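You operate a simulated robot arm through the tools that you are given. There is no shell and no other tool. Be economical: measure what you need, move in short steps, check, and stop when the job is done.

The job below is to be done with a simulated two-armed robot. You get a single attempt, and the scene is never put back.

Task
Take the grey cloth from the teal table and lay it out flat on the white desk.

Only the result counts: the job must be done as asked and must still hold three seconds after the hand-in. Knocking over, shifting, dropping, spilling or breaking anything else fails it. Flat cloth is picked up by pressing the open fingertips on it (5 to 10 N) and closing them slowly along it; thin cloth reads only 2 to 8 mm in the jaws.

Robot
Two 7-joint arms with two-finger parallel grippers on one trunk, on a base that drives. Base frame: it is fixed to the floor where the robot stands at the start and does not move with it; the origin is under the middle of the robot, x ahead of it, y to its left, z up; the surface under the hand at the start is at about z = 800. Units: mm, rad, N and s.
The left shoulder is at the start at [62, 197, 1029], the right one opposite. With the tool pointing down near the work surface each hand reaches from about 320 to 720 mm from the robot's upright axis, wherever it stands, measured 20 degrees to its own side. Places, roughly: white desk [2700, -700, 800]. Payload 1.57 kg a hand.
Tool frame (each hand has its own): the origin (TCP) lies between the finger pads and is the grasp point; the fingertips stand 30 mm ahead of it; z points along the fingers, y is the line along which they close. Largest opening 110 mm; finger width 24, thickness 12; the body of the gripper, 48 by 112 mm, starts 78 mm behind the TCP.
Orientation is that of the tool frame in the base frame, as a unit quaternion [w, x, y, z]. With the fingers straight down and closing along the base's y, the tool's x points along the base's -x, its y along +y and its z along -z.

Tools
- The arms move only by the tool step_arm. It takes "left_steps", "right_steps" or both (then of equal length, played together; a hand with none holds still); each is one flat list of numbers, 6 for each row, row after row: the shift along the tool's x, y, z in mm, then the turn, a rotation vector about the tool's x, y, z in rad. In form: [x, y, z, ax, ay, az, x, y, z, ax, ay, az, ...]. A call has 1 to 8 rows; each row is the pose to reach, as a shift and turn from the pose commanded when the call began, along the tool's axes at that moment. "left_gripper" and "right_gripper" are, for a hand that has rows, the closure in counts, from 0 (fully open) to 255 (shut), set as the call begins (left out, the last holds). A row lasts 0.2 s, in which the tool goes at most 50 mm and 0.15 rad; a call with a longer step from one row to the next is refused whole, and so is a gripper value outside its range. A pose out of reach is approached as far as the arm can. The call stops where the force on the tool passes 40 N (or 10 N more than at its start, if that is more) or the arm is blocked; 0.2 s more then pass. Each finger travels about 72 mm/s and halts on what it meets, pressing with about 34 N; the grip force reading is that of the motor and also rises with nothing between the fingers. The clock runs only during rows and for 0.2 s after the last one: add rows that repeat a pose to give the fingers time. It gives the time, the measured TCP pose, the force on the tool (base axes), the opening and the grip force at its end, in the units of the frame above (readings bear some noise), with the torque about the TCP (base axes, N m) and any sound that the robot's microphone picked up.
- Cameras (640 x 400 px; columns grow to the right, rows downward): "scene" is now at [104.1, -3.8, 1605.3]; the picture's right is [-0.03, -1.00, -0.00], its down [-0.84, 0.02, -0.54] and it looks along [0.54, -0.01, -0.84] (base axes); focal length 292 px, centre (320, 200). "left" rides on the left gripper at [70, -16, -141] in its tool frame; the picture's right is [0.23, 0.97, 0.00], its down [-0.85, 0.20, -0.48] and it looks along [-0.47, 0.11, 0.88] (tool axes); focal length 222 px, centre (320, 200). "right" rides on the right gripper at [70, 16, -141] in its tool frame; the picture's right is [-0.23, 0.97, 0.00], its down [-0.85, -0.20, -0.48] and it looks along [-0.47, -0.11, 0.88] (tool axes); focal length 222 px, centre (320, 200). There is no depth. A picture from a camera that has moved, and an enlarged one, comes with that camera's place and axes in the base frame and with its lens.
- grab_frame(camera): a new picture of that camera. The clock stands still meanwhile.
- slide_trunk(by): slides the trunk up (or, below 0, down) by that many mm; the arms and the scene camera ride with it, the base frame stays. It gives what a move gives, with no picture.
- base_move(legs): drives the robot by 1 to 6 legs, each [ahead, left, turn to the left] in mm, mm and rad, along the robot's own axes; the way and the turn of a leg run together, so that a leg with both is an arc; at most 1500 mm and 3.142 rad a leg. The arms and the cameras ride along, it lands a little off, and it stops where it bumps. It gives what a move gives.
- turn_head(pan, tilt): turns the head with the scene camera to pan (to the left, within 1.501 rad either way) and tilt (down, from -0.506 to 1.204), counted from straight ahead of the robot. It gives what a move gives.
- inspect(camera, box): a new picture of the part [left, top, right, bottom] of that camera's present view, enlarged. The clock stands still meanwhile.
- close_job(): hands the job in; it is judged then, once.

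Go step by step. Nothing tells you exact positions but the pictures and the camera data: compare them with the known pose of the tool, close in by small moves and look again before you grip or let go. The budget is 120 turns and 108 pictures, counting those below and the enlarged ones. Unless the task says otherwise, let go and move clear before handing in, and close with one line.

The tools are called after "Emit:" as name(argument=value, ...) on one line, values as JSON. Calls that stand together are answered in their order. step_arm: Moves the arms, as the interface text tells. Its arguments: {"type":"object","properties":{"left_steps":{"type":"array"},"left_gripper":{"type":"number"},"right_steps":{"type":"array"},"right_gripper":{"type":"number"}},"required":[]} The other tools are called the same way: slide_trunk (by) slides the trunk up or down; base_move (legs) drives the base; turn_head (pan, tilt) turns the head that bears the scene camera; grab_frame (camera) takes a picture; inspect (camera, box) takes an enlarged picture of a part of a camera's view; close_job () hands the job in.

At the start:

```text
clock: 0.0
left_tcp_pos: [516.4, 136.1, 1031.0]
left_orientation: [-0.001, -0.001, 1.0, 0.001]
left_force: [0.2, 0.3, 0.4]
left_moment: [0.02, 0.01, -0.01]
left_grip_width: 110.0
left_gripper_force: 0.1
right_tcp_pos: [395.3, -216.9, 937.8]
right_orientation: [-0.001, 0.0, 1.0, 0.0]
right_force: [-0.7, -0.1, -0.2]
right_moment: [0.0, 0.01, -0.02]
right_grip_width: 109.8
right_gripper_force: 0.0
trunk travel left (down, up): [-625.0, 365.0]
robot x, y, heading: [1.6, 0.8, -0.001]
head pan, tilt: [-0.026, 1.0]
```

scene: 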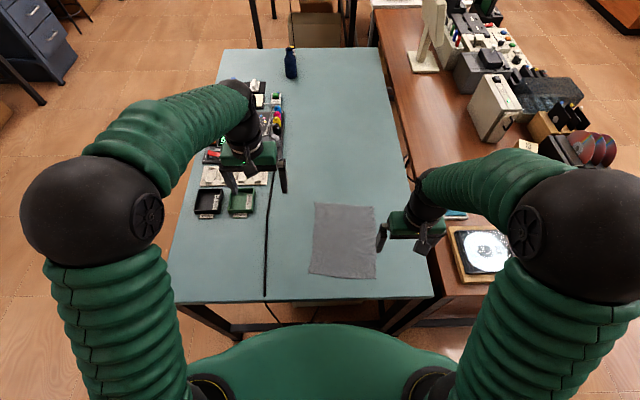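
right: 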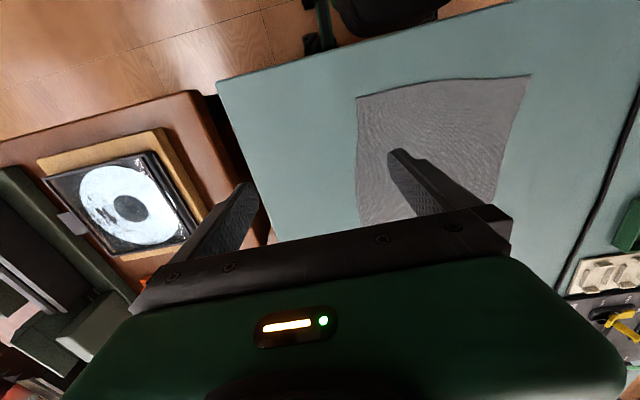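
left: 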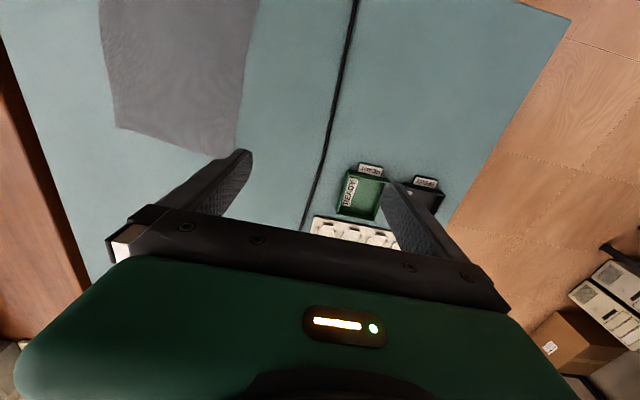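

The cloth lies flat on the teal table, with corners at roughly (611,3), (590,-187), (355,-161) and (375,23). First I'll look towards the white desk and the route to it.

Emit:
turn_head(pan=-0.2, tilt=0.35)

Emit:
grab_frame(camera="scene")

Emit:
turn_head(pan=0.8, tilt=0.5)

Emit:
grab_frame(camera="scene")

Emit:
turn_head(pan=-1.0, tilt=0.5)

Emit:
grab_frame(camera="scene")

```text
clock: 1.0
left_tcp_pos: [513.8, 134.0, 1030.7]
left_orientation: [0.0, 0.0, 1.0, 0.0]
left_force: [0.0, 0.3, 1.1]
left_moment: [0.01, -0.03, -0.02]
left_grip_width: 109.7
left_gripper_force: 0.0
right_tcp_pos: [393.1, -216.4, 937.3]
right_orientation: [0.0, 0.0, 1.0, 0.0]
right_force: [-0.5, -0.2, -0.2]
right_moment: [0.0, 0.01, 0.01]
right_grip_width: 110.0
right_gripper_force: 0.1
trunk travel left (down, up): [-625.0, 365.0]
robot x, y, heading: [1.4, -2.3, 0.005]
head pan, tilt: [-0.201, 0.351]
```

```text
104 pictures are left
camera scene: at [125.9, -20.6, 1659.9], right [-0.2, -0.98, 0.0], down [-0.34, 0.07, -0.94], along [0.92, -0.19, -0.35], focal length 292 px, centre (320, 200)
```

scene: 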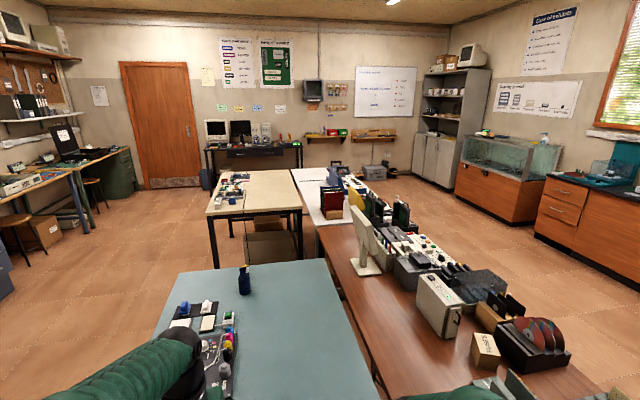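

```text
clock: 2.3
left_tcp_pos: [515.4, 135.6, 1031.9]
left_orientation: [0.0, 0.0, 1.0, -0.001]
left_force: [-0.4, -0.6, 0.3]
left_moment: [0.01, 0.02, 0.03]
left_grip_width: 110.0
left_gripper_force: 0.1
right_tcp_pos: [393.4, -218.0, 938.4]
right_orientation: [0.0, 0.0, 1.0, 0.0]
right_force: [-0.8, 0.8, 0.2]
right_moment: [0.0, -0.01, -0.01]
right_grip_width: 110.0
right_gripper_force: 0.1
trunk travel left (down, up): [-625.0, 365.0]
robot x, y, heading: [-0.0, -2.0, -0.005]
head pan, tilt: [0.799, 0.499]
```

```text
103 pictures are left
camera scene: at [98.1, 63.2, 1646.4], right [0.72, -0.7, 0.0], down [-0.34, -0.34, -0.88], along [0.61, 0.63, -0.48], focal length 292 px, centre (320, 200)
```

scene: 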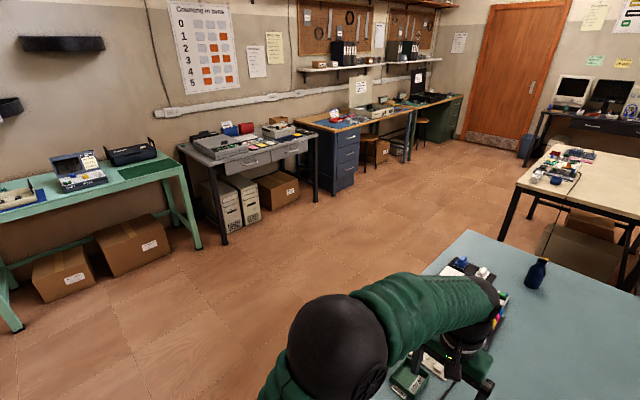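

```text
clock: 4.1
left_tcp_pos: [515.3, 134.4, 1030.9]
left_orientation: [0.0, 0.0, 1.0, 0.0]
left_force: [0.0, -0.3, 0.4]
left_moment: [0.02, 0.02, -0.02]
left_grip_width: 110.0
left_gripper_force: 0.0
right_tcp_pos: [393.2, -217.4, 938.0]
right_orientation: [0.0, 0.0, 1.0, 0.0]
right_force: [-0.2, 0.7, 1.2]
right_moment: [-0.01, -0.02, -0.02]
right_grip_width: 109.9
right_gripper_force: 0.0
trunk travel left (down, up): [-625.0, 365.0]
robot x, y, heading: [-1.3, 2.3, -0.003]
head pan, tilt: [-1.0, 0.499]
```

```text
102 pictures are left
camera scene: at [83.7, -78.6, 1646.4], right [-0.84, -0.54, 0.0], down [-0.26, 0.4, -0.88], along [0.47, -0.74, -0.48], focal length 292 px, centre (320, 200)
```

scene: 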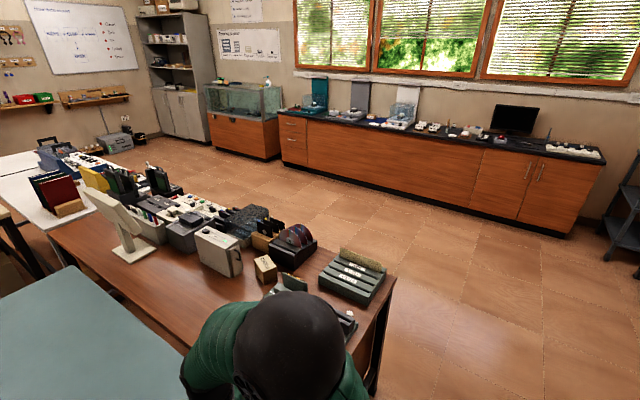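

The white desk is beyond the brown bench, to the right of the beige table. I'll zoom in on it.

Emit:
turn_head(pan=-0.2, tilt=0.35)

Emit:
inspect(camera="scene", box=[200, 140, 440, 290])

```text
clock: 5.2
left_tcp_pos: [515.2, 135.1, 1032.8]
left_orientation: [0.0, -0.001, 1.0, 0.0]
left_force: [0.6, 0.5, 0.5]
left_moment: [0.01, 0.01, 0.03]
left_grip_width: 109.8
left_gripper_force: 0.0
right_tcp_pos: [392.8, -218.7, 937.4]
right_orientation: [0.001, 0.001, 1.0, 0.0]
right_force: [-0.1, 0.8, -0.4]
right_moment: [0.0, 0.06, 0.01]
right_grip_width: 109.9
right_gripper_force: 0.1
trunk travel left (down, up): [-625.0, 365.0]
robot x, y, heading: [3.4, -3.0, 0.002]
head pan, tilt: [-0.201, 0.351]
```

```text
2.67 times, centred on (320, 215) of scene
camera zoom: at [125.8, -20.6, 1660.0], right [-0.2, -0.98, 0.0], down [-0.34, 0.07, -0.94], along [0.92, -0.19, -0.35], focal length 780 px, centre (320, 160)
```

zoom: 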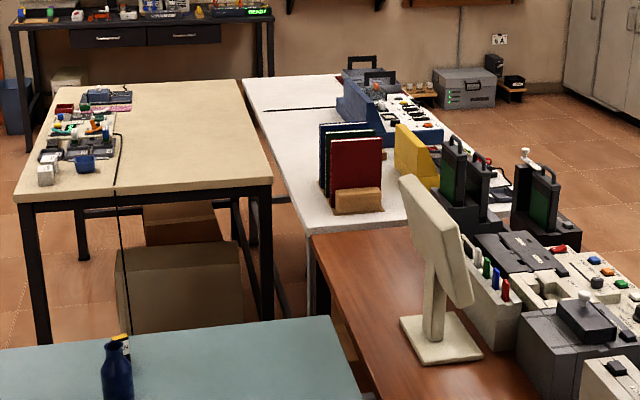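

The cloth can go on the far end of the white desk, around x 3050–3400 and y -370 to -600, which I can reach by driving round. First I'll bring both hands over the cloth's near corners, turning them to close across the near edge.

Emit:
step_arm(left_steps=[15, -17, 13, 0, 0, 0.14, 30, -35, 25, 0, 0, 0.28, 44, -52, 38, 0, 0, 0.42, 59, -70, 51, 0, 0, 0.56, 74, -87, 64, 0, 0, 0.7, 89, -105, 76, 0, 0, 0.84, 103, -122, 89, 0, 0, 0.98, 118, -140, 102, 0, 0, 1.12], left_gripper=185, right_steps=[1, 10, 1, 0, 0, -0.13, 3, 20, 2, 0, 0, -0.26, 4, 29, 3, 0, 0, -0.39, 5, 39, 4, 0, 0, -0.52, 6, 49, 5, 0, 0, -0.65, 8, 59, 6, 0, 0, -0.78, 9, 69, 7, 0, 0, -0.91, 10, 78, 8, 0, 0, -1.04], right_gripper=185)

Emit:
step_arm(left_steps=[0, 0, 0, 0, 0, 0.14, 0, 0, 0, 0, 0, 0.28, 0, 0, 0, 0, 0, 0.42, 0, 0, 0, 0, 0, 0.56, 0, 0, 0, 0, 0, 0.56], right_steps=[0, 0, 0, 0, 0, -0.11, 0, 0, 0, 0, 0, -0.22, 0, 0, 0, 0, 0, -0.33, 0, 0, 0, 0, 0, -0.42, 0, 0, 0, 0, 0, -0.42])

Emit:
turn_head(pan=-0.15, tilt=1.15)

Emit:
grab_frame(camera="scene")

Emit:
grab_frame(camera="left")

Emit:
grab_frame(camera="right")

```text
clock: 7.0
left_tcp_pos: [395.9, -6.5, 927.1]
left_orientation: [0.0, 0.532, 0.847, 0.0]
left_force: [0.7, -0.1, 0.2]
left_moment: [0.0, -0.01, 0.01]
left_grip_width: 30.6
left_gripper_force: 0.2
right_tcp_pos: [383.7, -139.2, 928.8]
right_orientation: [-0.001, -0.498, 0.867, 0.0]
right_force: [-0.3, -0.1, 0.1]
right_moment: [0.0, -0.01, 0.03]
right_grip_width: 30.4
right_gripper_force: 0.1
trunk travel left (down, up): [-625.0, 365.0]
robot x, y, heading: [-0.8, 1.6, 0.003]
head pan, tilt: [-0.201, 0.351]
```

```text
clock: 8.2
left_tcp_pos: [397.4, -4.7, 928.3]
left_orientation: [0.0, 0.746, 0.666, -0.001]
left_force: [0.4, -0.1, -0.4]
left_moment: [0.02, 0.02, 0.01]
left_grip_width: 30.4
left_gripper_force: 0.2
right_tcp_pos: [383.7, -138.9, 929.8]
right_orientation: [0.0, -0.667, 0.745, 0.001]
right_force: [0.4, -0.4, -0.1]
right_moment: [0.0, -0.01, 0.01]
right_grip_width: 30.4
right_gripper_force: 0.1
trunk travel left (down, up): [-625.0, 365.0]
robot x, y, heading: [2.5, -0.4, -0.003]
head pan, tilt: [-0.201, 0.351]
```

```text
clock: 9.4
left_tcp_pos: [396.7, -5.6, 929.3]
left_orientation: [0.0, 0.745, 0.667, 0.001]
left_force: [-1.3, 0.8, 0.4]
left_moment: [-0.03, 0.0, -0.01]
left_grip_width: 30.3
left_gripper_force: 0.0
right_tcp_pos: [383.2, -138.7, 929.4]
right_orientation: [0.0, -0.667, 0.745, 0.0]
right_force: [0.6, -0.9, 0.1]
right_moment: [-0.01, 0.02, 0.04]
right_grip_width: 30.5
right_gripper_force: 0.0
trunk travel left (down, up): [-625.0, 365.0]
robot x, y, heading: [1.6, -2.3, -0.001]
head pan, tilt: [-0.15, 1.15]
```

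```text
100 pictures are left
camera scene: at [93.1, -11.3, 1595.6], right [-0.15, -0.99, 0.0], down [-0.9, 0.14, -0.41], along [0.4, -0.06, -0.91], focal length 292 px, centre (320, 200)
```

scene: 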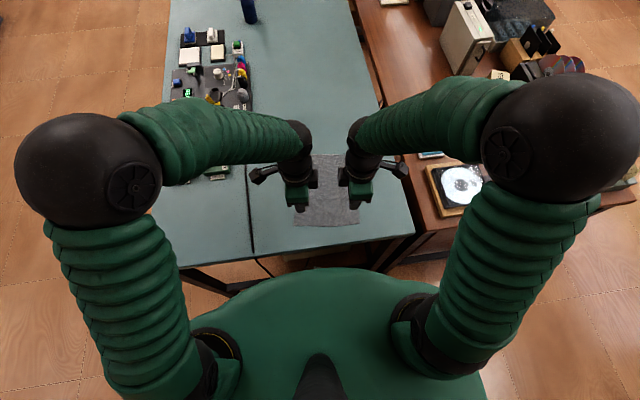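

```text
99 pictures are left
camera left: at [387.8, 66.2, 1069.9], right [0.99, 0.12, 0.0], down [0.1, -0.87, 0.48], along [0.06, -0.47, -0.88], focal length 222 px, centre (320, 200)
```

left: 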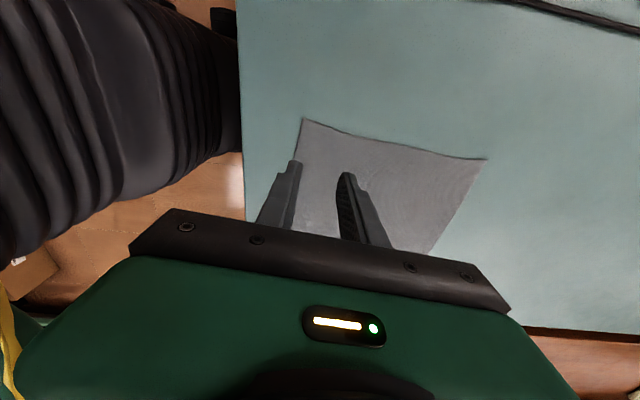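

```text
98 pictures are left
camera right: at [359.7, -206.2, 1070.2], right [-0.94, 0.33, 0.0], down [0.29, 0.83, 0.48], along [0.16, 0.45, -0.88], focal length 222 px, centre (320, 200)
```

right: 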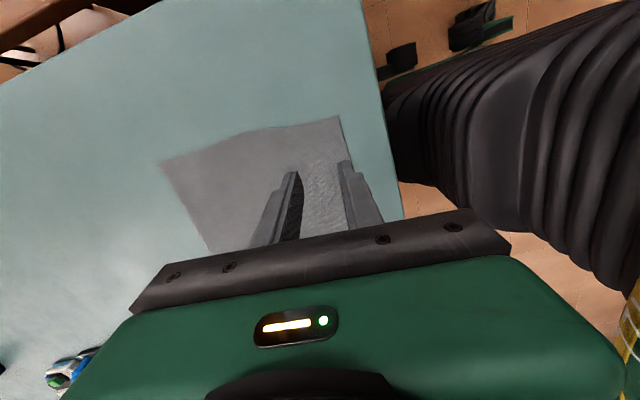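

The wrist cameras confirm the corners at (375,25) and (353,-164). I'll shift slightly outward and come down to about 9 mm above the cloth.

Emit:
step_arm(left_steps=[9, 0, 30, 0, 0, 0, 9, 0, 60, 0, 0, 0, 9, 0, 90, 0, 0, 0, 9, 0, 90, 0, 0, 0], right_steps=[9.6, 2, 30, 0, 0, 0, 9.6, 2, 60, 0, 0, 0, 9.6, 2, 90, 0, 0, 0, 9.6, 2, 90, 0, 0, 0])

Emit:
grab_frame(camera="left")

Emit:
grab_frame(camera="right")

```text
clock: 10.4
left_tcp_pos: [395.8, 3.6, 840.1]
left_orientation: [0.001, 0.744, 0.668, 0.0]
left_force: [-0.3, -1.1, 0.1]
left_moment: [0.03, -0.01, 0.02]
left_grip_width: 30.2
left_gripper_force: 0.0
right_tcp_pos: [379.9, -148.4, 838.9]
right_orientation: [0.001, -0.667, 0.745, -0.001]
right_force: [0.3, -0.2, -0.6]
right_moment: [-0.02, 0.0, 0.0]
right_grip_width: 30.4
right_gripper_force: 0.1
trunk travel left (down, up): [-625.0, 365.0]
robot x, y, heading: [3.6, 2.9, -0.002]
head pan, tilt: [-0.15, 1.15]
```

```text
97 pictures are left
camera left: at [388.0, 75.1, 981.4], right [0.99, 0.12, 0.0], down [0.1, -0.87, 0.48], along [0.06, -0.47, -0.88], focal length 222 px, centre (320, 200)
```

left: 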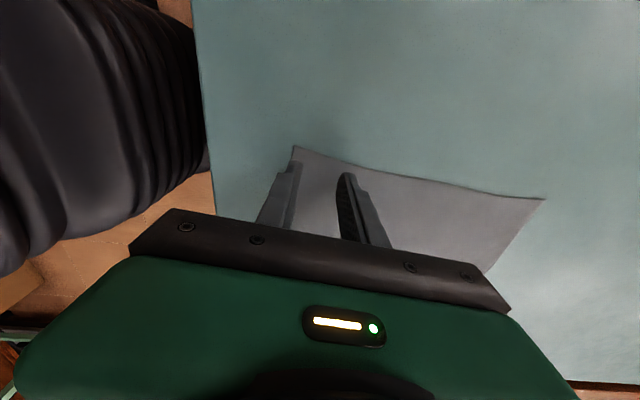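

```text
96 pictures are left
camera right: at [356.1, -216.0, 979.6], right [-0.94, 0.33, 0.0], down [0.29, 0.83, 0.48], along [0.16, 0.45, -0.88], focal length 222 px, centre (320, 200)
```

right: 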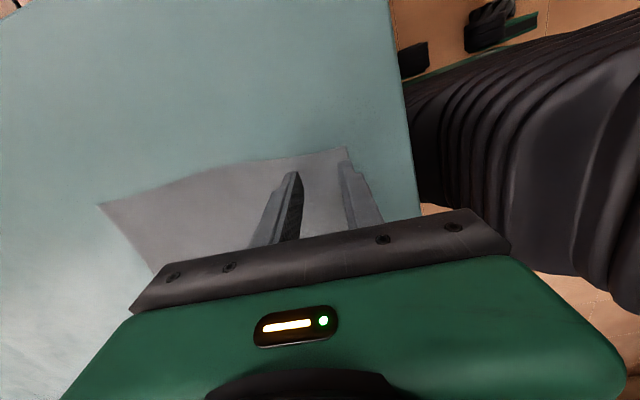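

The hands are well placed over the corners, so I'll press down gently.

Emit:
step_arm(left_steps=[0, 0, 4, 0, 0, 0, 0, 0, 7, 0, 0, 0, 0, 0, 9, 0, 0, 0, 0, 0, 9, 0, 0, 0], right_steps=[0, 0, 4, 0, 0, 0, 0, 0, 7, 0, 0, 0, 0, 0, 9, 0, 0, 0, 0, 0, 9, 0, 0, 0])

```text
clock: 11.4
left_tcp_pos: [397.7, 3.0, 832.1]
left_orientation: [0.001, 0.745, 0.667, 0.001]
left_force: [0.4, 0.2, 1.8]
left_moment: [0.02, 0.02, 0.0]
left_grip_width: 30.1
left_gripper_force: 0.0
right_tcp_pos: [379.5, -147.8, 831.2]
right_orientation: [0.001, -0.667, 0.745, 0.0]
right_force: [0.8, -2.3, 9.1]
right_moment: [-0.05, 0.11, 0.01]
right_grip_width: 30.0
right_gripper_force: 0.1
trunk travel left (down, up): [-625.0, 365.0]
robot x, y, heading: [0.4, 2.9, 0.001]
head pan, tilt: [-0.15, 1.15]
```

Emit:
step_arm(left_steps=[0, 0, 1, 0, 0, 0, 0, 0, 1, 0, 0, 0])

```text
clock: 12.0
left_tcp_pos: [397.4, 3.8, 831.7]
left_orientation: [0.002, 0.745, 0.668, 0.001]
left_force: [0.8, 1.3, 16.5]
left_moment: [0.11, 0.25, -0.04]
left_grip_width: 30.2
left_gripper_force: 0.0
right_tcp_pos: [379.3, -148.0, 831.2]
right_orientation: [0.0, -0.667, 0.745, -0.001]
right_force: [0.7, -0.4, 4.2]
right_moment: [0.0, 0.05, 0.02]
right_grip_width: 29.6
right_gripper_force: 0.0
trunk travel left (down, up): [-625.0, 365.0]
robot x, y, heading: [2.8, 2.6, -0.003]
head pan, tilt: [-0.15, 1.15]
```

Emit:
step_arm(left_steps=[0, 0, -0.5, 0, 0, 0, 0, 0, -0.5, 0, 0, 0], left_gripper=200, right_steps=[0, 0, 0.3, 0, 0, 0, 0, 0, 0.3, 0, 0, 0], right_gripper=200)

```text
clock: 12.6
left_tcp_pos: [396.0, 3.6, 831.5]
left_orientation: [0.001, 0.745, 0.667, 0.0]
left_force: [1.0, -0.5, 10.2]
left_moment: [0.02, 0.06, 0.02]
left_grip_width: 22.3
left_gripper_force: 0.0
right_tcp_pos: [378.8, -148.9, 831.5]
right_orientation: [0.001, -0.667, 0.745, -0.001]
right_force: [1.1, -1.0, 14.8]
right_moment: [0.0, 0.19, 0.01]
right_grip_width: 22.7
right_gripper_force: 0.0
trunk travel left (down, up): [-625.0, 365.0]
robot x, y, heading: [0.1, -0.7, 0.006]
head pan, tilt: [-0.15, 1.15]
```

Emit:
step_arm(left_steps=[0, 0, 0, 0, 0, 0, 0, 0, 0, 0, 0, 0], left_gripper=214, right_steps=[0, 0, -0.3, 0, 0, 0, 0, 0, -0.3, 0, 0, 0], right_gripper=214)

Emit:
grab_frame(camera="left")

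Emit:
grab_frame(camera="right")

```text
clock: 13.2
left_tcp_pos: [396.7, 3.7, 831.9]
left_orientation: [0.001, 0.745, 0.667, 0.0]
left_force: [0.4, -0.2, 12.4]
left_moment: [0.04, 0.08, 0.0]
left_grip_width: 16.5
left_gripper_force: 0.1
right_tcp_pos: [379.4, -148.7, 831.0]
right_orientation: [0.0, -0.667, 0.745, 0.0]
right_force: [1.1, -0.6, 11.3]
right_moment: [-0.06, 0.09, -0.01]
right_grip_width: 16.0
right_gripper_force: 0.1
trunk travel left (down, up): [-625.0, 365.0]
robot x, y, heading: [1.9, -0.0, 0.001]
head pan, tilt: [-0.15, 1.15]
```

```text
95 pictures are left
camera left: at [387.7, 75.1, 972.3], right [0.99, 0.12, 0.0], down [0.1, -0.87, 0.48], along [0.06, -0.47, -0.88], focal length 222 px, centre (320, 200)
```

left: 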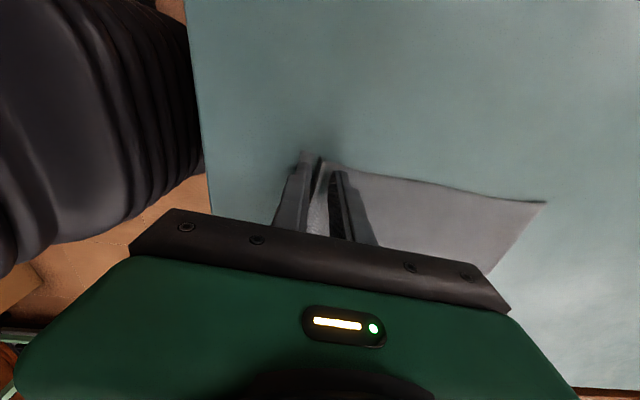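

```text
94 pictures are left
camera right: at [355.1, -215.2, 971.5], right [-0.94, 0.33, 0.0], down [0.29, 0.83, 0.48], along [0.16, 0.45, -0.88], focal length 222 px, centre (320, 200)
```

right: 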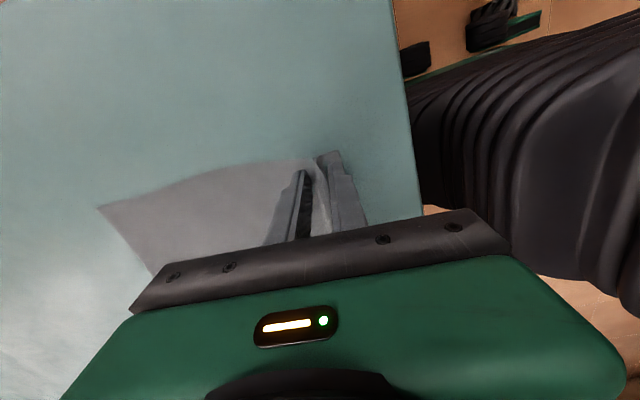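

The cloth is rising between the fingers in both hands, so I'll go on closing slowly.

Emit:
step_arm(left_steps=[0, 0, 0, 0, 0, 0, 0, 0, 0, 0, 0, 0], left_gripper=230, right_steps=[0, 0, 0, 0, 0, 0, 0, 0, 0, 0, 0, 0], right_gripper=230)

Emit:
step_arm(left_steps=[0, 0, 0, 0, 0, 0, 0, 0, 0, 0, 0, 0], left_gripper=244, right_steps=[0, 0, 0, 0, 0, 0, 0, 0, 0, 0, 0, 0], right_gripper=244)

Emit:
step_arm(left_steps=[0, 0, 0, 0, 0, 0, 0, 0, 0, 0, 0, 0, 0, 0, 0, 0, 0, 0], left_gripper=255, right_steps=[0, 0, 0, 0, 0, 0, 0, 0, 0, 0, 0, 0, 0, 0, 0, 0, 0, 0], right_gripper=255)

Emit:
grab_frame(camera="left")

Emit:
grab_frame(camera="right")

```text
clock: 13.8
left_tcp_pos: [397.8, 3.0, 830.3]
left_orientation: [0.0, 0.745, 0.667, 0.0]
left_force: [0.9, -1.0, 11.4]
left_moment: [0.02, 0.02, 0.02]
left_grip_width: 9.4
left_gripper_force: 0.1
right_tcp_pos: [378.0, -148.3, 831.3]
right_orientation: [0.001, -0.667, 0.745, 0.0]
right_force: [-0.5, -0.2, 12.0]
right_moment: [-0.04, 0.09, -0.02]
right_grip_width: 9.6
right_gripper_force: 0.1
trunk travel left (down, up): [-625.0, 365.0]
robot x, y, heading: [-0.3, 1.4, -0.003]
head pan, tilt: [-0.15, 1.15]
```

```text
clock: 14.4
left_tcp_pos: [397.6, 3.0, 830.4]
left_orientation: [0.0, 0.745, 0.667, 0.0]
left_force: [-0.7, -0.6, 12.3]
left_moment: [0.01, 0.07, -0.02]
left_grip_width: 4.1
left_gripper_force: 0.1
right_tcp_pos: [378.0, -147.8, 830.4]
right_orientation: [0.0, -0.667, 0.745, 0.0]
right_force: [0.0, 0.9, 11.5]
right_moment: [-0.01, 0.11, 0.0]
right_grip_width: 8.3
right_gripper_force: 2.1
trunk travel left (down, up): [-625.0, 365.0]
robot x, y, heading: [1.1, -1.5, 0.003]
head pan, tilt: [-0.15, 1.15]
```

```text
clock: 15.2
left_tcp_pos: [397.0, 3.9, 832.1]
left_orientation: [0.0, 0.745, 0.668, 0.0]
left_force: [-1.0, -1.8, 10.2]
left_moment: [-0.01, 0.06, -0.02]
left_grip_width: 2.0
left_gripper_force: 23.6
right_tcp_pos: [378.8, -149.2, 831.6]
right_orientation: [0.001, -0.666, 0.746, 0.0]
right_force: [-0.1, 0.4, 11.1]
right_moment: [-0.02, 0.08, 0.02]
right_grip_width: 4.5
right_gripper_force: 25.5
trunk travel left (down, up): [-625.0, 365.0]
robot x, y, heading: [-2.5, 1.7, -0.002]
head pan, tilt: [-0.15, 1.15]
```

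```text
93 pictures are left
camera left: at [387.5, 75.2, 972.3], right [0.99, 0.12, 0.0], down [0.1, -0.87, 0.48], along [0.06, -0.48, -0.88], focal length 222 px, centre (320, 200)
```

left: 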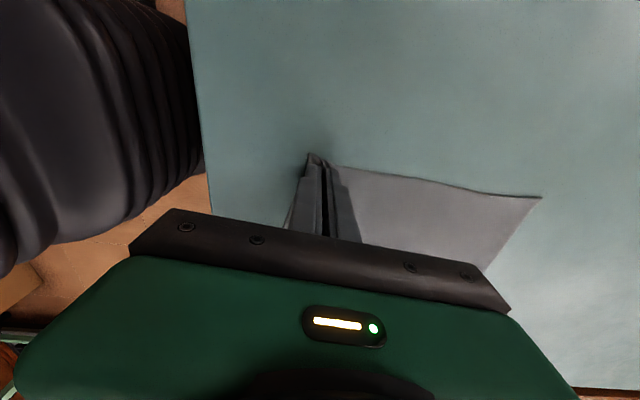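

```text
92 pictures are left
camera right: at [354.9, -215.1, 971.5], right [-0.94, 0.33, 0.0], down [0.29, 0.83, 0.48], along [0.16, 0.45, -0.88], focal length 222 px, centre (320, 200)
```

right: 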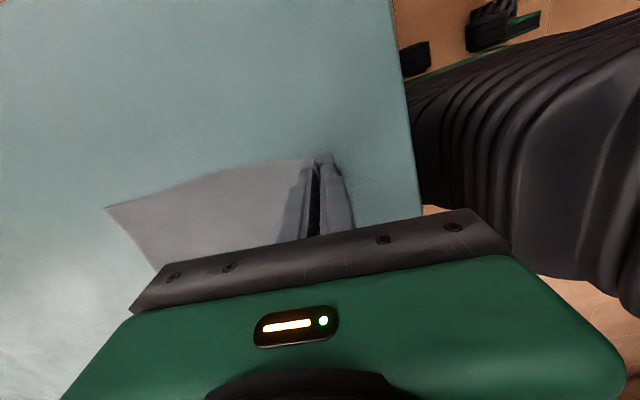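

Both jaws have closed on something of cloth thickness, 2.0 and 4.5 mm. I'll make a small lift to check.

Emit:
step_arm(left_steps=[0, 0, -12, 0, 0, 0, 0, 0, -24, 0, 0, 0, 0, 0, -36, 0, 0, 0, 0, 0, -48, 0, 0, 0, 0, 0, -60, 0, 0, 0], right_steps=[0, 0, -12, 0, 0, 0, 0, 0, -24, 0, 0, 0, 0, 0, -36, 0, 0, 0, 0, 0, -48, 0, 0, 0, 0, 0, -60, 0, 0, 0])

Emit:
grab_frame(camera="left")

Emit:
grab_frame(camera="right")

```text
clock: 16.4
left_tcp_pos: [397.7, 2.5, 890.1]
left_orientation: [0.001, 0.745, 0.667, 0.0]
left_force: [-0.1, 0.1, 0.1]
left_moment: [-0.05, 0.01, 0.01]
left_grip_width: 1.7
left_gripper_force: 23.4
right_tcp_pos: [379.2, -148.8, 890.0]
right_orientation: [0.0, -0.667, 0.745, 0.0]
right_force: [-0.2, 0.3, -0.1]
right_moment: [0.02, -0.04, 0.02]
right_grip_width: 3.8
right_gripper_force: 24.2
trunk travel left (down, up): [-625.0, 365.0]
robot x, y, heading: [-2.1, -0.4, -0.002]
head pan, tilt: [-0.15, 1.15]
```

```text
91 pictures are left
camera left: at [388.2, 74.1, 1031.9], right [0.99, 0.12, 0.0], down [0.1, -0.87, 0.48], along [0.06, -0.47, -0.88], focal length 222 px, centre (320, 200)
```

left: 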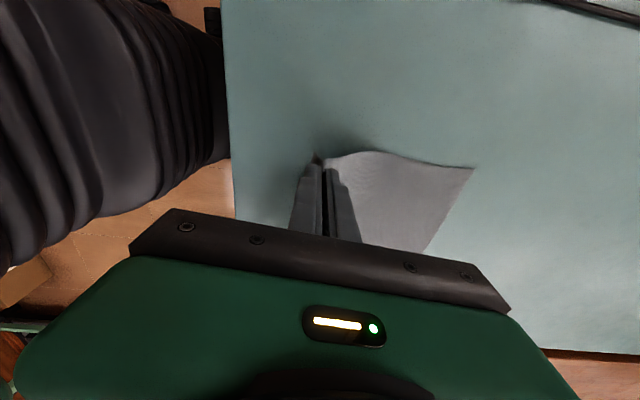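

```text
90 pictures are left
camera right: at [355.3, -215.5, 1030.7], right [-0.94, 0.33, 0.0], down [0.29, 0.83, 0.48], along [0.16, 0.45, -0.88], focal length 222 px, centre (320, 200)
```

right: 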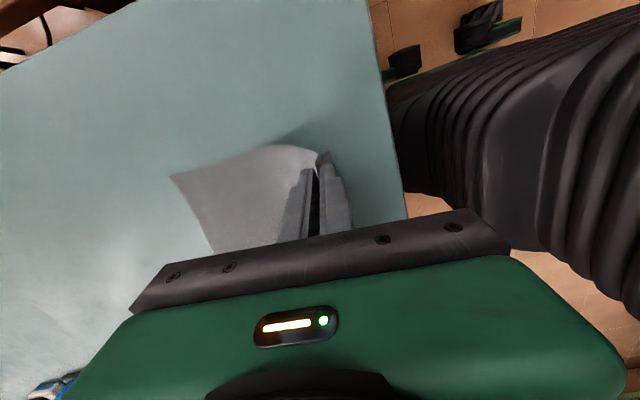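

Both corners are held. I'll raise the trunk so the cloth hangs free, then look around before backing away.

Emit:
slide_trunk(by=280)

Emit:
turn_head(pan=1.5, tilt=0.6)

Emit:
grab_frame(camera="scene")

Emit:
turn_head(pan=0, tilt=0.9)

Emit:
grab_frame(camera="scene")

```text
clock: 19.2
left_tcp_pos: [397.8, 2.8, 1169.7]
left_orientation: [-0.001, 0.745, 0.667, 0.0]
left_force: [-0.2, -0.6, 0.6]
left_moment: [0.0, 0.01, 0.0]
left_grip_width: 1.9
left_gripper_force: 22.9
right_tcp_pos: [380.2, -149.5, 1169.5]
right_orientation: [0.0, -0.667, 0.745, 0.001]
right_force: [0.2, 1.1, -0.5]
right_moment: [-0.02, -0.03, 0.02]
right_grip_width: 3.8
right_gripper_force: 24.4
trunk travel left (down, up): [-905.0, 85.0]
robot x, y, heading: [1.5, 1.6, 0.002]
head pan, tilt: [-0.15, 1.15]
```

```text
clock: 20.9
left_tcp_pos: [398.2, 1.8, 1170.8]
left_orientation: [0.0, 0.745, 0.667, 0.0]
left_force: [-0.2, -0.8, 0.0]
left_moment: [-0.03, 0.02, -0.04]
left_grip_width: 1.7
left_gripper_force: 23.6
right_tcp_pos: [379.4, -149.5, 1168.9]
right_orientation: [0.0, -0.666, 0.746, 0.001]
right_force: [0.4, 0.6, -0.2]
right_moment: [0.03, 0.01, 0.01]
right_grip_width: 4.1
right_gripper_force: 24.6
trunk travel left (down, up): [-905.0, 85.0]
robot x, y, heading: [0.2, 3.9, 0.001]
head pan, tilt: [1.499, 0.6]
```

```text
89 pictures are left
camera scene: at [41.3, 85.6, 1917.4], right [1.0, -0.07, 0.0], down [-0.04, -0.56, -0.83], along [0.06, 0.82, -0.56], focal length 292 px, centre (320, 200)
```

scene: 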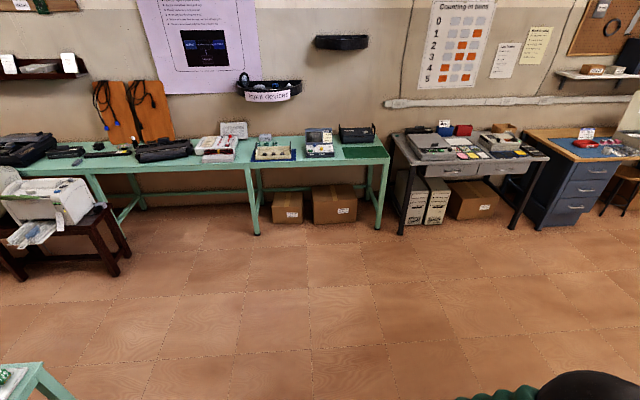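

```text
clock: 22.5
left_tcp_pos: [398.7, 2.1, 1170.3]
left_orientation: [0.0, 0.745, 0.668, 0.0]
left_force: [-0.3, -0.3, -0.3]
left_moment: [0.01, -0.02, 0.02]
left_grip_width: 1.8
left_gripper_force: 23.1
right_tcp_pos: [381.5, -149.0, 1169.0]
right_orientation: [0.0, -0.668, 0.744, 0.0]
right_force: [0.8, 0.7, 0.3]
right_moment: [-0.02, 0.02, 0.04]
right_grip_width: 4.0
right_gripper_force: 24.3
trunk travel left (down, up): [-905.0, 85.0]
robot x, y, heading: [-0.8, 0.6, 0.001]
head pan, tilt: [0.0, 0.901]
```

```text
88 pictures are left
camera scene: at [110.5, -2.6, 1892.5], right [0.0, -1.0, 0.0], down [-0.78, 0.0, -0.62], along [0.62, 0.0, -0.78], focal length 292 px, centre (320, 200)
```

scene: 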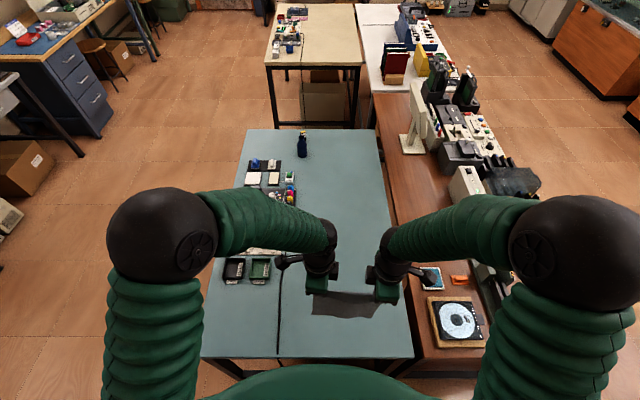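

The cloth is hanging from both hands and clear of everything. There's a table roughly 900 mm behind, so I'll back up only 250, slide left about 1150 and then drive ahead.

Emit:
base_move(legs=[[-250, 0, 0], [0, 1150, 0]])

Emit:
turn_head(pan=0, tilt=0.5)

Emit:
grab_frame(camera="scene")

```text
clock: 29.7
left_tcp_pos: [167.3, 1118.8, 1170.5]
left_orientation: [-0.002, 0.755, 0.655, 0.001]
left_force: [0.2, 0.0, -0.5]
left_moment: [0.02, 0.01, -0.01]
left_grip_width: 1.8
left_gripper_force: 23.8
right_tcp_pos: [143.0, 968.5, 1170.2]
right_orientation: [0.001, -0.655, 0.755, 0.001]
right_force: [0.0, 0.8, -0.4]
right_moment: [0.04, 0.01, 0.02]
right_grip_width: 3.9
right_gripper_force: 24.5
trunk travel left (down, up): [-905.0, 85.0]
robot x, y, heading: [-234.7, 1135.5, -0.031]
head pan, tilt: [0.0, 0.901]
```

```text
clock: 30.6
left_tcp_pos: [166.3, 1120.5, 1170.8]
left_orientation: [0.0, 0.756, 0.655, 0.001]
left_force: [-0.6, -1.2, -0.2]
left_moment: [-0.02, 0.0, 0.0]
left_grip_width: 1.9
left_gripper_force: 24.0
right_tcp_pos: [143.1, 972.7, 1170.0]
right_orientation: [0.001, -0.655, 0.756, 0.001]
right_force: [-0.7, 0.0, -0.4]
right_moment: [0.03, -0.02, 0.03]
right_grip_width: 3.9
right_gripper_force: 25.4
trunk travel left (down, up): [-905.0, 85.0]
robot x, y, heading: [-231.6, 1135.6, -0.031]
head pan, tilt: [0.0, 0.499]
```

```text
87 pictures are left
camera scene: at [-105.3, 1124.6, 1926.2], right [-0.03, -1.0, 0.0], down [-0.48, 0.02, -0.88], along [0.88, -0.03, -0.48], focal length 292 px, centre (320, 200)
```

scene: 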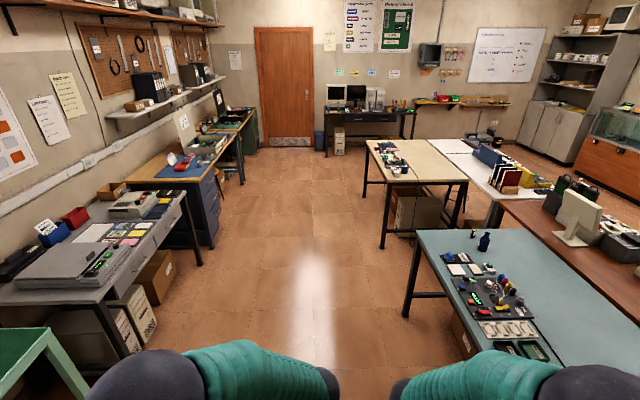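

The corridor ahead is clear, so I'll drive on past the beige table in checked legs.

Emit:
base_move(legs=[[0, 0, 0.031], [1450, 0, 0], [1450, 0, 0]])

Emit:
grab_frame(camera="scene")

```text
clock: 45.0
left_tcp_pos: [3077.1, 1191.6, 1170.1]
left_orientation: [0.001, 0.73, 0.683, 0.0]
left_force: [0.5, 0.2, -0.5]
left_moment: [0.0, 0.03, -0.05]
left_grip_width: 1.8
left_gripper_force: 23.4
right_tcp_pos: [3066.0, 1040.8, 1170.1]
right_orientation: [0.0, -0.683, 0.731, 0.0]
right_force: [0.6, 0.5, -0.6]
right_moment: [0.02, -0.01, 0.01]
right_grip_width: 2.0
right_gripper_force: 23.4
trunk travel left (down, up): [-905.0, 85.0]
robot x, y, heading: [2679.2, 1174.0, 0.043]
head pan, tilt: [0.0, 0.499]
```

```text
86 pictures are left
camera scene: at [2805.8, 1175.6, 1926.5], right [0.04, -1.0, 0.0], down [-0.48, -0.02, -0.88], along [0.88, 0.04, -0.48], focal length 292 px, centre (320, 200)
```

scene: 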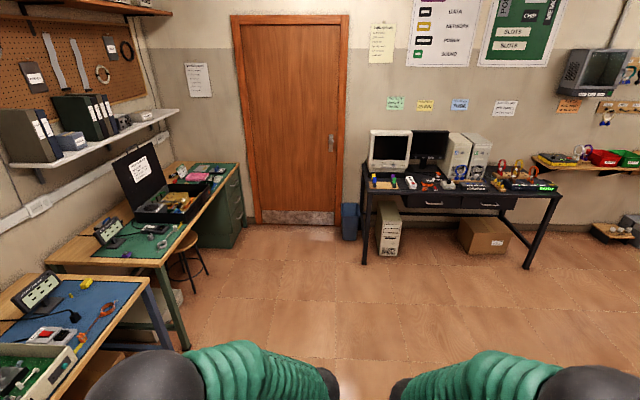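

The right grip reading dropped from 3.9 to 2.0 mm, so I'll check that the cloth is still held.

Emit:
grab_frame(camera="right")

Emit:
grab_frame(camera="left")

```text
85 pictures are left
camera right: at [3044.8, 972.9, 1310.9], right [-0.96, 0.29, 0.0], down [0.26, 0.84, 0.48], along [0.14, 0.46, -0.88], focal length 222 px, centre (320, 200)
```

right: 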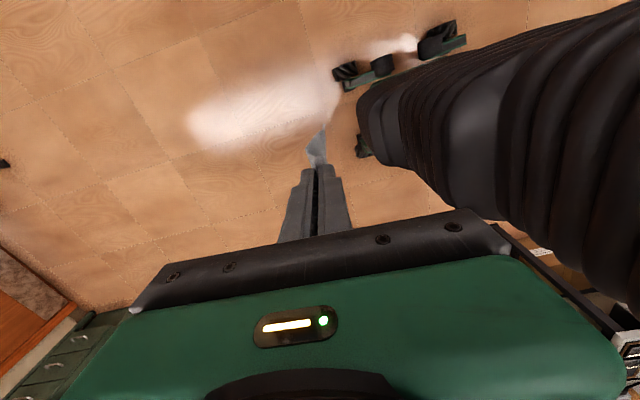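

```text
84 pictures are left
camera left: at [3064.9, 1263.7, 1312.0], right [0.99, 0.16, 0.0], down [0.14, -0.87, 0.48], along [0.08, -0.47, -0.88], focal length 222 px, centre (320, 200)
```

left: 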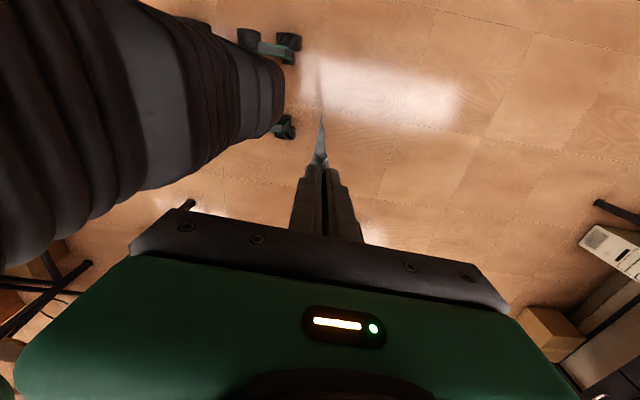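

Emit:
turn_head(pan=0, tilt=1.2)

Emit:
inspect(camera="scene", box=[220, 100, 460, 250])

```text
clock: 46.1
left_tcp_pos: [3075.7, 1191.9, 1170.8]
left_orientation: [0.0, 0.73, 0.683, 0.0]
left_force: [-0.4, -0.4, -0.1]
left_moment: [0.02, -0.01, -0.01]
left_grip_width: 1.8
left_gripper_force: 23.1
right_tcp_pos: [3065.5, 1041.0, 1170.2]
right_orientation: [0.0, -0.683, 0.73, 0.0]
right_force: [0.2, 0.5, 0.2]
right_moment: [-0.01, -0.01, -0.03]
right_grip_width: 1.8
right_gripper_force: 23.9
trunk travel left (down, up): [-905.0, 85.0]
robot x, y, heading: [2685.1, 1171.4, 0.048]
head pan, tilt: [0.0, 1.201]
```

```text
2.67 times, centred on (340, 175) of scene
camera zoom: at [2772.6, 1174.2, 1872.7], right [0.04, -1.0, 0.0], down [-0.93, -0.04, -0.36], along [0.36, 0.02, -0.93], focal length 780 px, centre (267, 267)
```

zoom: 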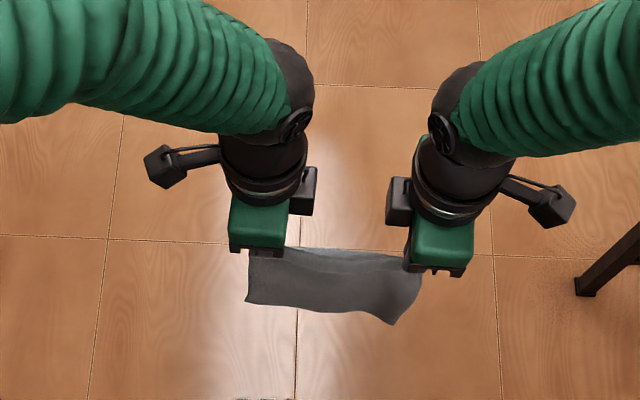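

Both corners are still held, with the right one slipped slightly. I'll carry on past the desk end, then turn to face back toward it.

Emit:
base_move(legs=[[0, 0, -0.046], [740, 0, 0], [740, 0, 0]])

Emit:
inspect(camera="scene", box=[220, 100, 460, 250])

Emit:
base_move(legs=[[0, 0, 1.55], [0, 0, 1.55]])

Emit:
inspect(camera="scene", box=[220, 100, 460, 250])

Emit:
turn_head(pan=0.7, tilt=0.5)

Emit:
grab_frame(camera="scene")

```text
clock: 54.2
left_tcp_pos: [4569.4, 1182.9, 1171.2]
left_orientation: [0.0, 0.742, 0.671, 0.002]
left_force: [-0.3, -0.2, 0.7]
left_moment: [0.0, 0.01, 0.01]
left_grip_width: 1.8
left_gripper_force: 23.1
right_tcp_pos: [4553.7, 1032.9, 1170.5]
right_orientation: [0.002, -0.67, 0.742, -0.001]
right_force: [-0.2, -0.1, 0.2]
right_moment: [0.02, -0.04, 0.01]
right_grip_width: 1.8
right_gripper_force: 23.7
trunk travel left (down, up): [-905.0, 85.0]
robot x, y, heading: [4179.9, 1178.7, 0.013]
head pan, tilt: [0.0, 1.201]
```

```text
2.67 times, centred on (340, 175) of scene
camera zoom: at [4263.5, 1176.1, 1872.9], right [0.01, -1.0, 0.0], down [-0.93, -0.01, -0.36], along [0.36, 0.0, -0.93], focal length 780 px, centre (267, 267)
```

zoom: 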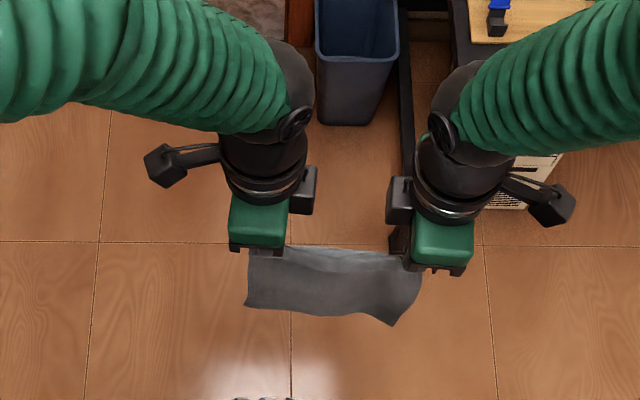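

```text
clock: 62.1
left_tcp_pos: [3782.2, 1186.2, 1170.6]
left_orientation: [-0.002, -0.658, 0.753, 0.001]
left_force: [0.5, 0.8, -1.3]
left_moment: [0.04, 0.01, -0.02]
left_grip_width: 2.0
left_gripper_force: 23.3
right_tcp_pos: [3800.9, 1335.7, 1170.8]
right_orientation: [0.0, 0.753, 0.658, -0.002]
right_force: [0.0, -0.7, -0.3]
right_moment: [-0.03, 0.02, -0.06]
right_grip_width: 2.3
right_gripper_force: 23.8
trunk travel left (down, up): [-905.0, 85.0]
robot x, y, heading: [4178.1, 1177.8, 3.117]
head pan, tilt: [0.0, 1.201]
```

```text
2.67 times, centred on (340, 175) of scene
camera zoom: at [4087.3, 1180.5, 1872.7], right [0.02, 1.0, 0.0], down [0.93, -0.02, -0.36], along [-0.36, 0.01, -0.93], focal length 780 px, centre (267, 267)
```

zoom: 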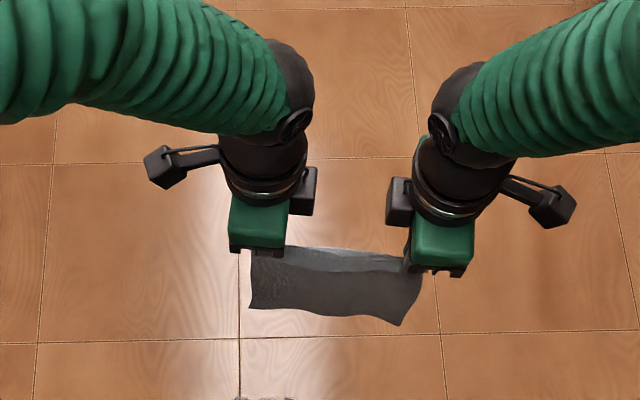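

```text
clock: 63.2
left_tcp_pos: [3783.3, 1184.8, 1172.9]
left_orientation: [-0.001, -0.658, 0.753, 0.001]
left_force: [0.7, 0.2, -0.4]
left_moment: [0.03, 0.0, -0.02]
left_grip_width: 2.1
left_gripper_force: 23.1
right_tcp_pos: [3803.5, 1334.8, 1170.6]
right_orientation: [0.0, 0.753, 0.658, -0.001]
right_force: [-0.5, -0.9, -0.6]
right_moment: [-0.03, 0.02, -0.03]
right_grip_width: 2.0
right_gripper_force: 23.5
trunk travel left (down, up): [-905.0, 85.0]
robot x, y, heading: [4177.1, 1181.6, 3.113]
head pan, tilt: [0.7, 0.499]
```

```text
80 pictures are left
camera scene: at [4072.3, 1121.4, 1926.3], right [-0.62, 0.78, 0.0], down [0.38, 0.3, -0.88], along [-0.68, -0.55, -0.48], focal length 292 px, centre (320, 200)
```

scene: 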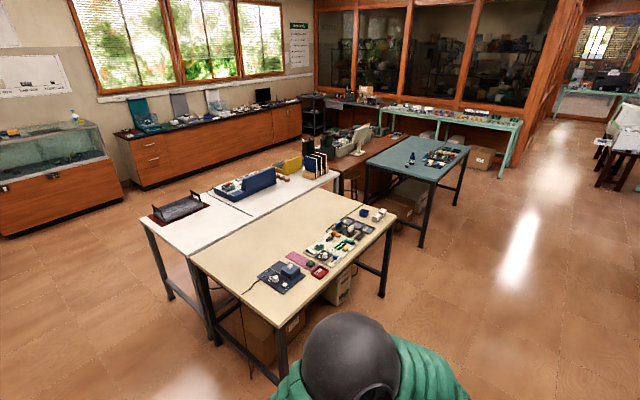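

The white desk's end is at x≈3500 and spans y≈-350 to -1010. A tray sits at y<-790, and the area around (3270,-580) is free, so I'll strafe over in front of it.

Emit:
base_move(legs=[[0, 0, 0.025], [0, 915, 0], [0, 915, 0]])

Emit:
turn_head(pan=0, tilt=0.6)

Emit:
grab_frame(camera="scene")

```text
clock: 72.7
left_tcp_pos: [3760.7, -636.8, 1171.8]
left_orientation: [-0.002, -0.663, 0.749, 0.0]
left_force: [0.3, 0.2, -0.5]
left_moment: [0.0, -0.01, 0.02]
left_grip_width: 1.9
left_gripper_force: 23.7
right_tcp_pos: [3781.5, -485.8, 1171.3]
right_orientation: [-0.001, 0.75, 0.662, -0.002]
right_force: [-0.2, -0.8, -0.4]
right_moment: [-0.02, 0.02, 0.01]
right_grip_width: 2.1
right_gripper_force: 23.6
trunk travel left (down, up): [-905.0, 85.0]
robot x, y, heading: [4155.9, -641.1, 3.127]
head pan, tilt: [0.7, 0.499]
```

```text
clock: 73.8
left_tcp_pos: [3763.0, -638.4, 1172.6]
left_orientation: [-0.002, -0.663, 0.749, 0.003]
left_force: [0.2, 0.3, 0.2]
left_moment: [0.0, -0.01, -0.04]
left_grip_width: 1.9
left_gripper_force: 23.5
right_tcp_pos: [3782.4, -487.0, 1172.4]
right_orientation: [0.0, 0.75, 0.662, -0.003]
right_force: [-0.6, -0.8, -0.3]
right_moment: [-0.02, -0.01, 0.0]
right_grip_width: 2.0
right_gripper_force: 23.4
trunk travel left (down, up): [-905.0, 85.0]
robot x, y, heading: [4151.7, -641.7, 3.129]
head pan, tilt: [0.0, 0.6]
```

```text
79 pictures are left
camera scene: at [4034.2, -638.6, 1917.3], right [0.01, 1.0, 0.0], down [0.57, -0.01, -0.82], along [-0.82, 0.01, -0.57], focal length 292 px, centre (320, 200)
```

scene: 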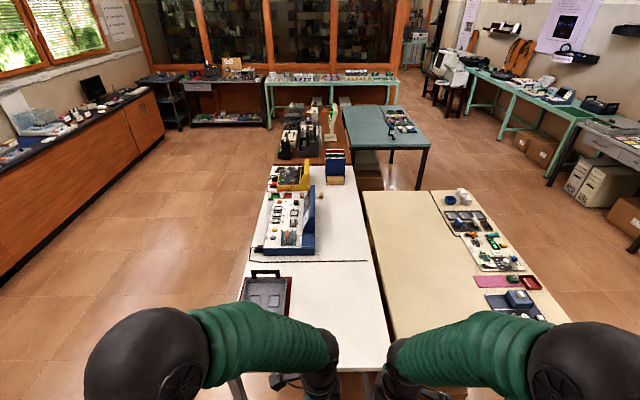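

I'm lined up with the free end of the desk. Next I'll drive ahead about 335 mm so the hands come over it.

Emit:
base_move(legs=[[200, 0, 0.012], [130, 0, 0]])

Emit:
turn_head(pan=0, tilt=1.0)

Emit:
grab_frame(camera="scene")

```text
clock: 76.3
left_tcp_pos: [3436.8, -646.0, 1173.9]
left_orientation: [-0.003, -0.669, 0.743, 0.004]
left_force: [0.0, 0.1, 0.6]
left_moment: [0.01, 0.03, -0.02]
left_grip_width: 1.8
left_gripper_force: 23.2
right_tcp_pos: [3454.9, -494.5, 1173.8]
right_orientation: [-0.002, 0.744, 0.668, -0.005]
right_force: [0.2, -0.4, 0.1]
right_moment: [-0.02, 0.0, -0.02]
right_grip_width: 2.0
right_gripper_force: 23.7
trunk travel left (down, up): [-905.0, 85.0]
robot x, y, heading: [3819.4, -645.2, -3.138]
head pan, tilt: [0.0, 0.6]
```

```text
clock: 77.2
left_tcp_pos: [3428.8, -645.8, 1171.3]
left_orientation: [-0.001, -0.668, 0.744, 0.002]
left_force: [0.5, 0.6, -0.2]
left_moment: [-0.02, -0.01, -0.04]
left_grip_width: 2.0
left_gripper_force: 23.5
right_tcp_pos: [3445.6, -494.7, 1171.1]
right_orientation: [0.0, 0.744, 0.669, -0.001]
right_force: [-0.8, -0.4, -0.1]
right_moment: [0.0, -0.01, 0.0]
right_grip_width: 1.9
right_gripper_force: 23.9
trunk travel left (down, up): [-905.0, 85.0]
robot x, y, heading: [3820.9, -639.9, -3.135]
head pan, tilt: [0.0, 1.0]
```

```text
78 pictures are left
camera scene: at [3718.3, -643.7, 1885.2], right [0.0, 1.0, 0.0], down [0.84, 0.0, -0.54], along [-0.54, 0.0, -0.84], focal length 292 px, centre (320, 200)
```

scene: 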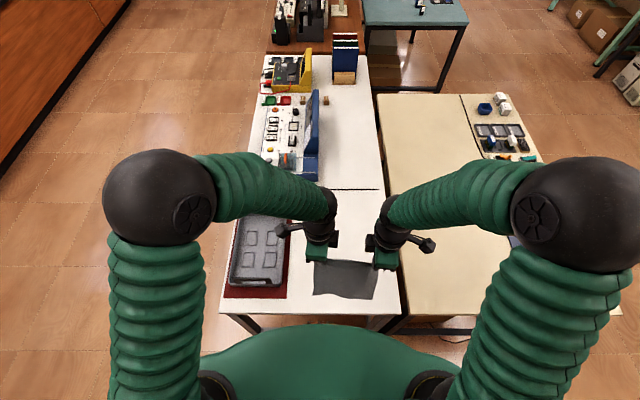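

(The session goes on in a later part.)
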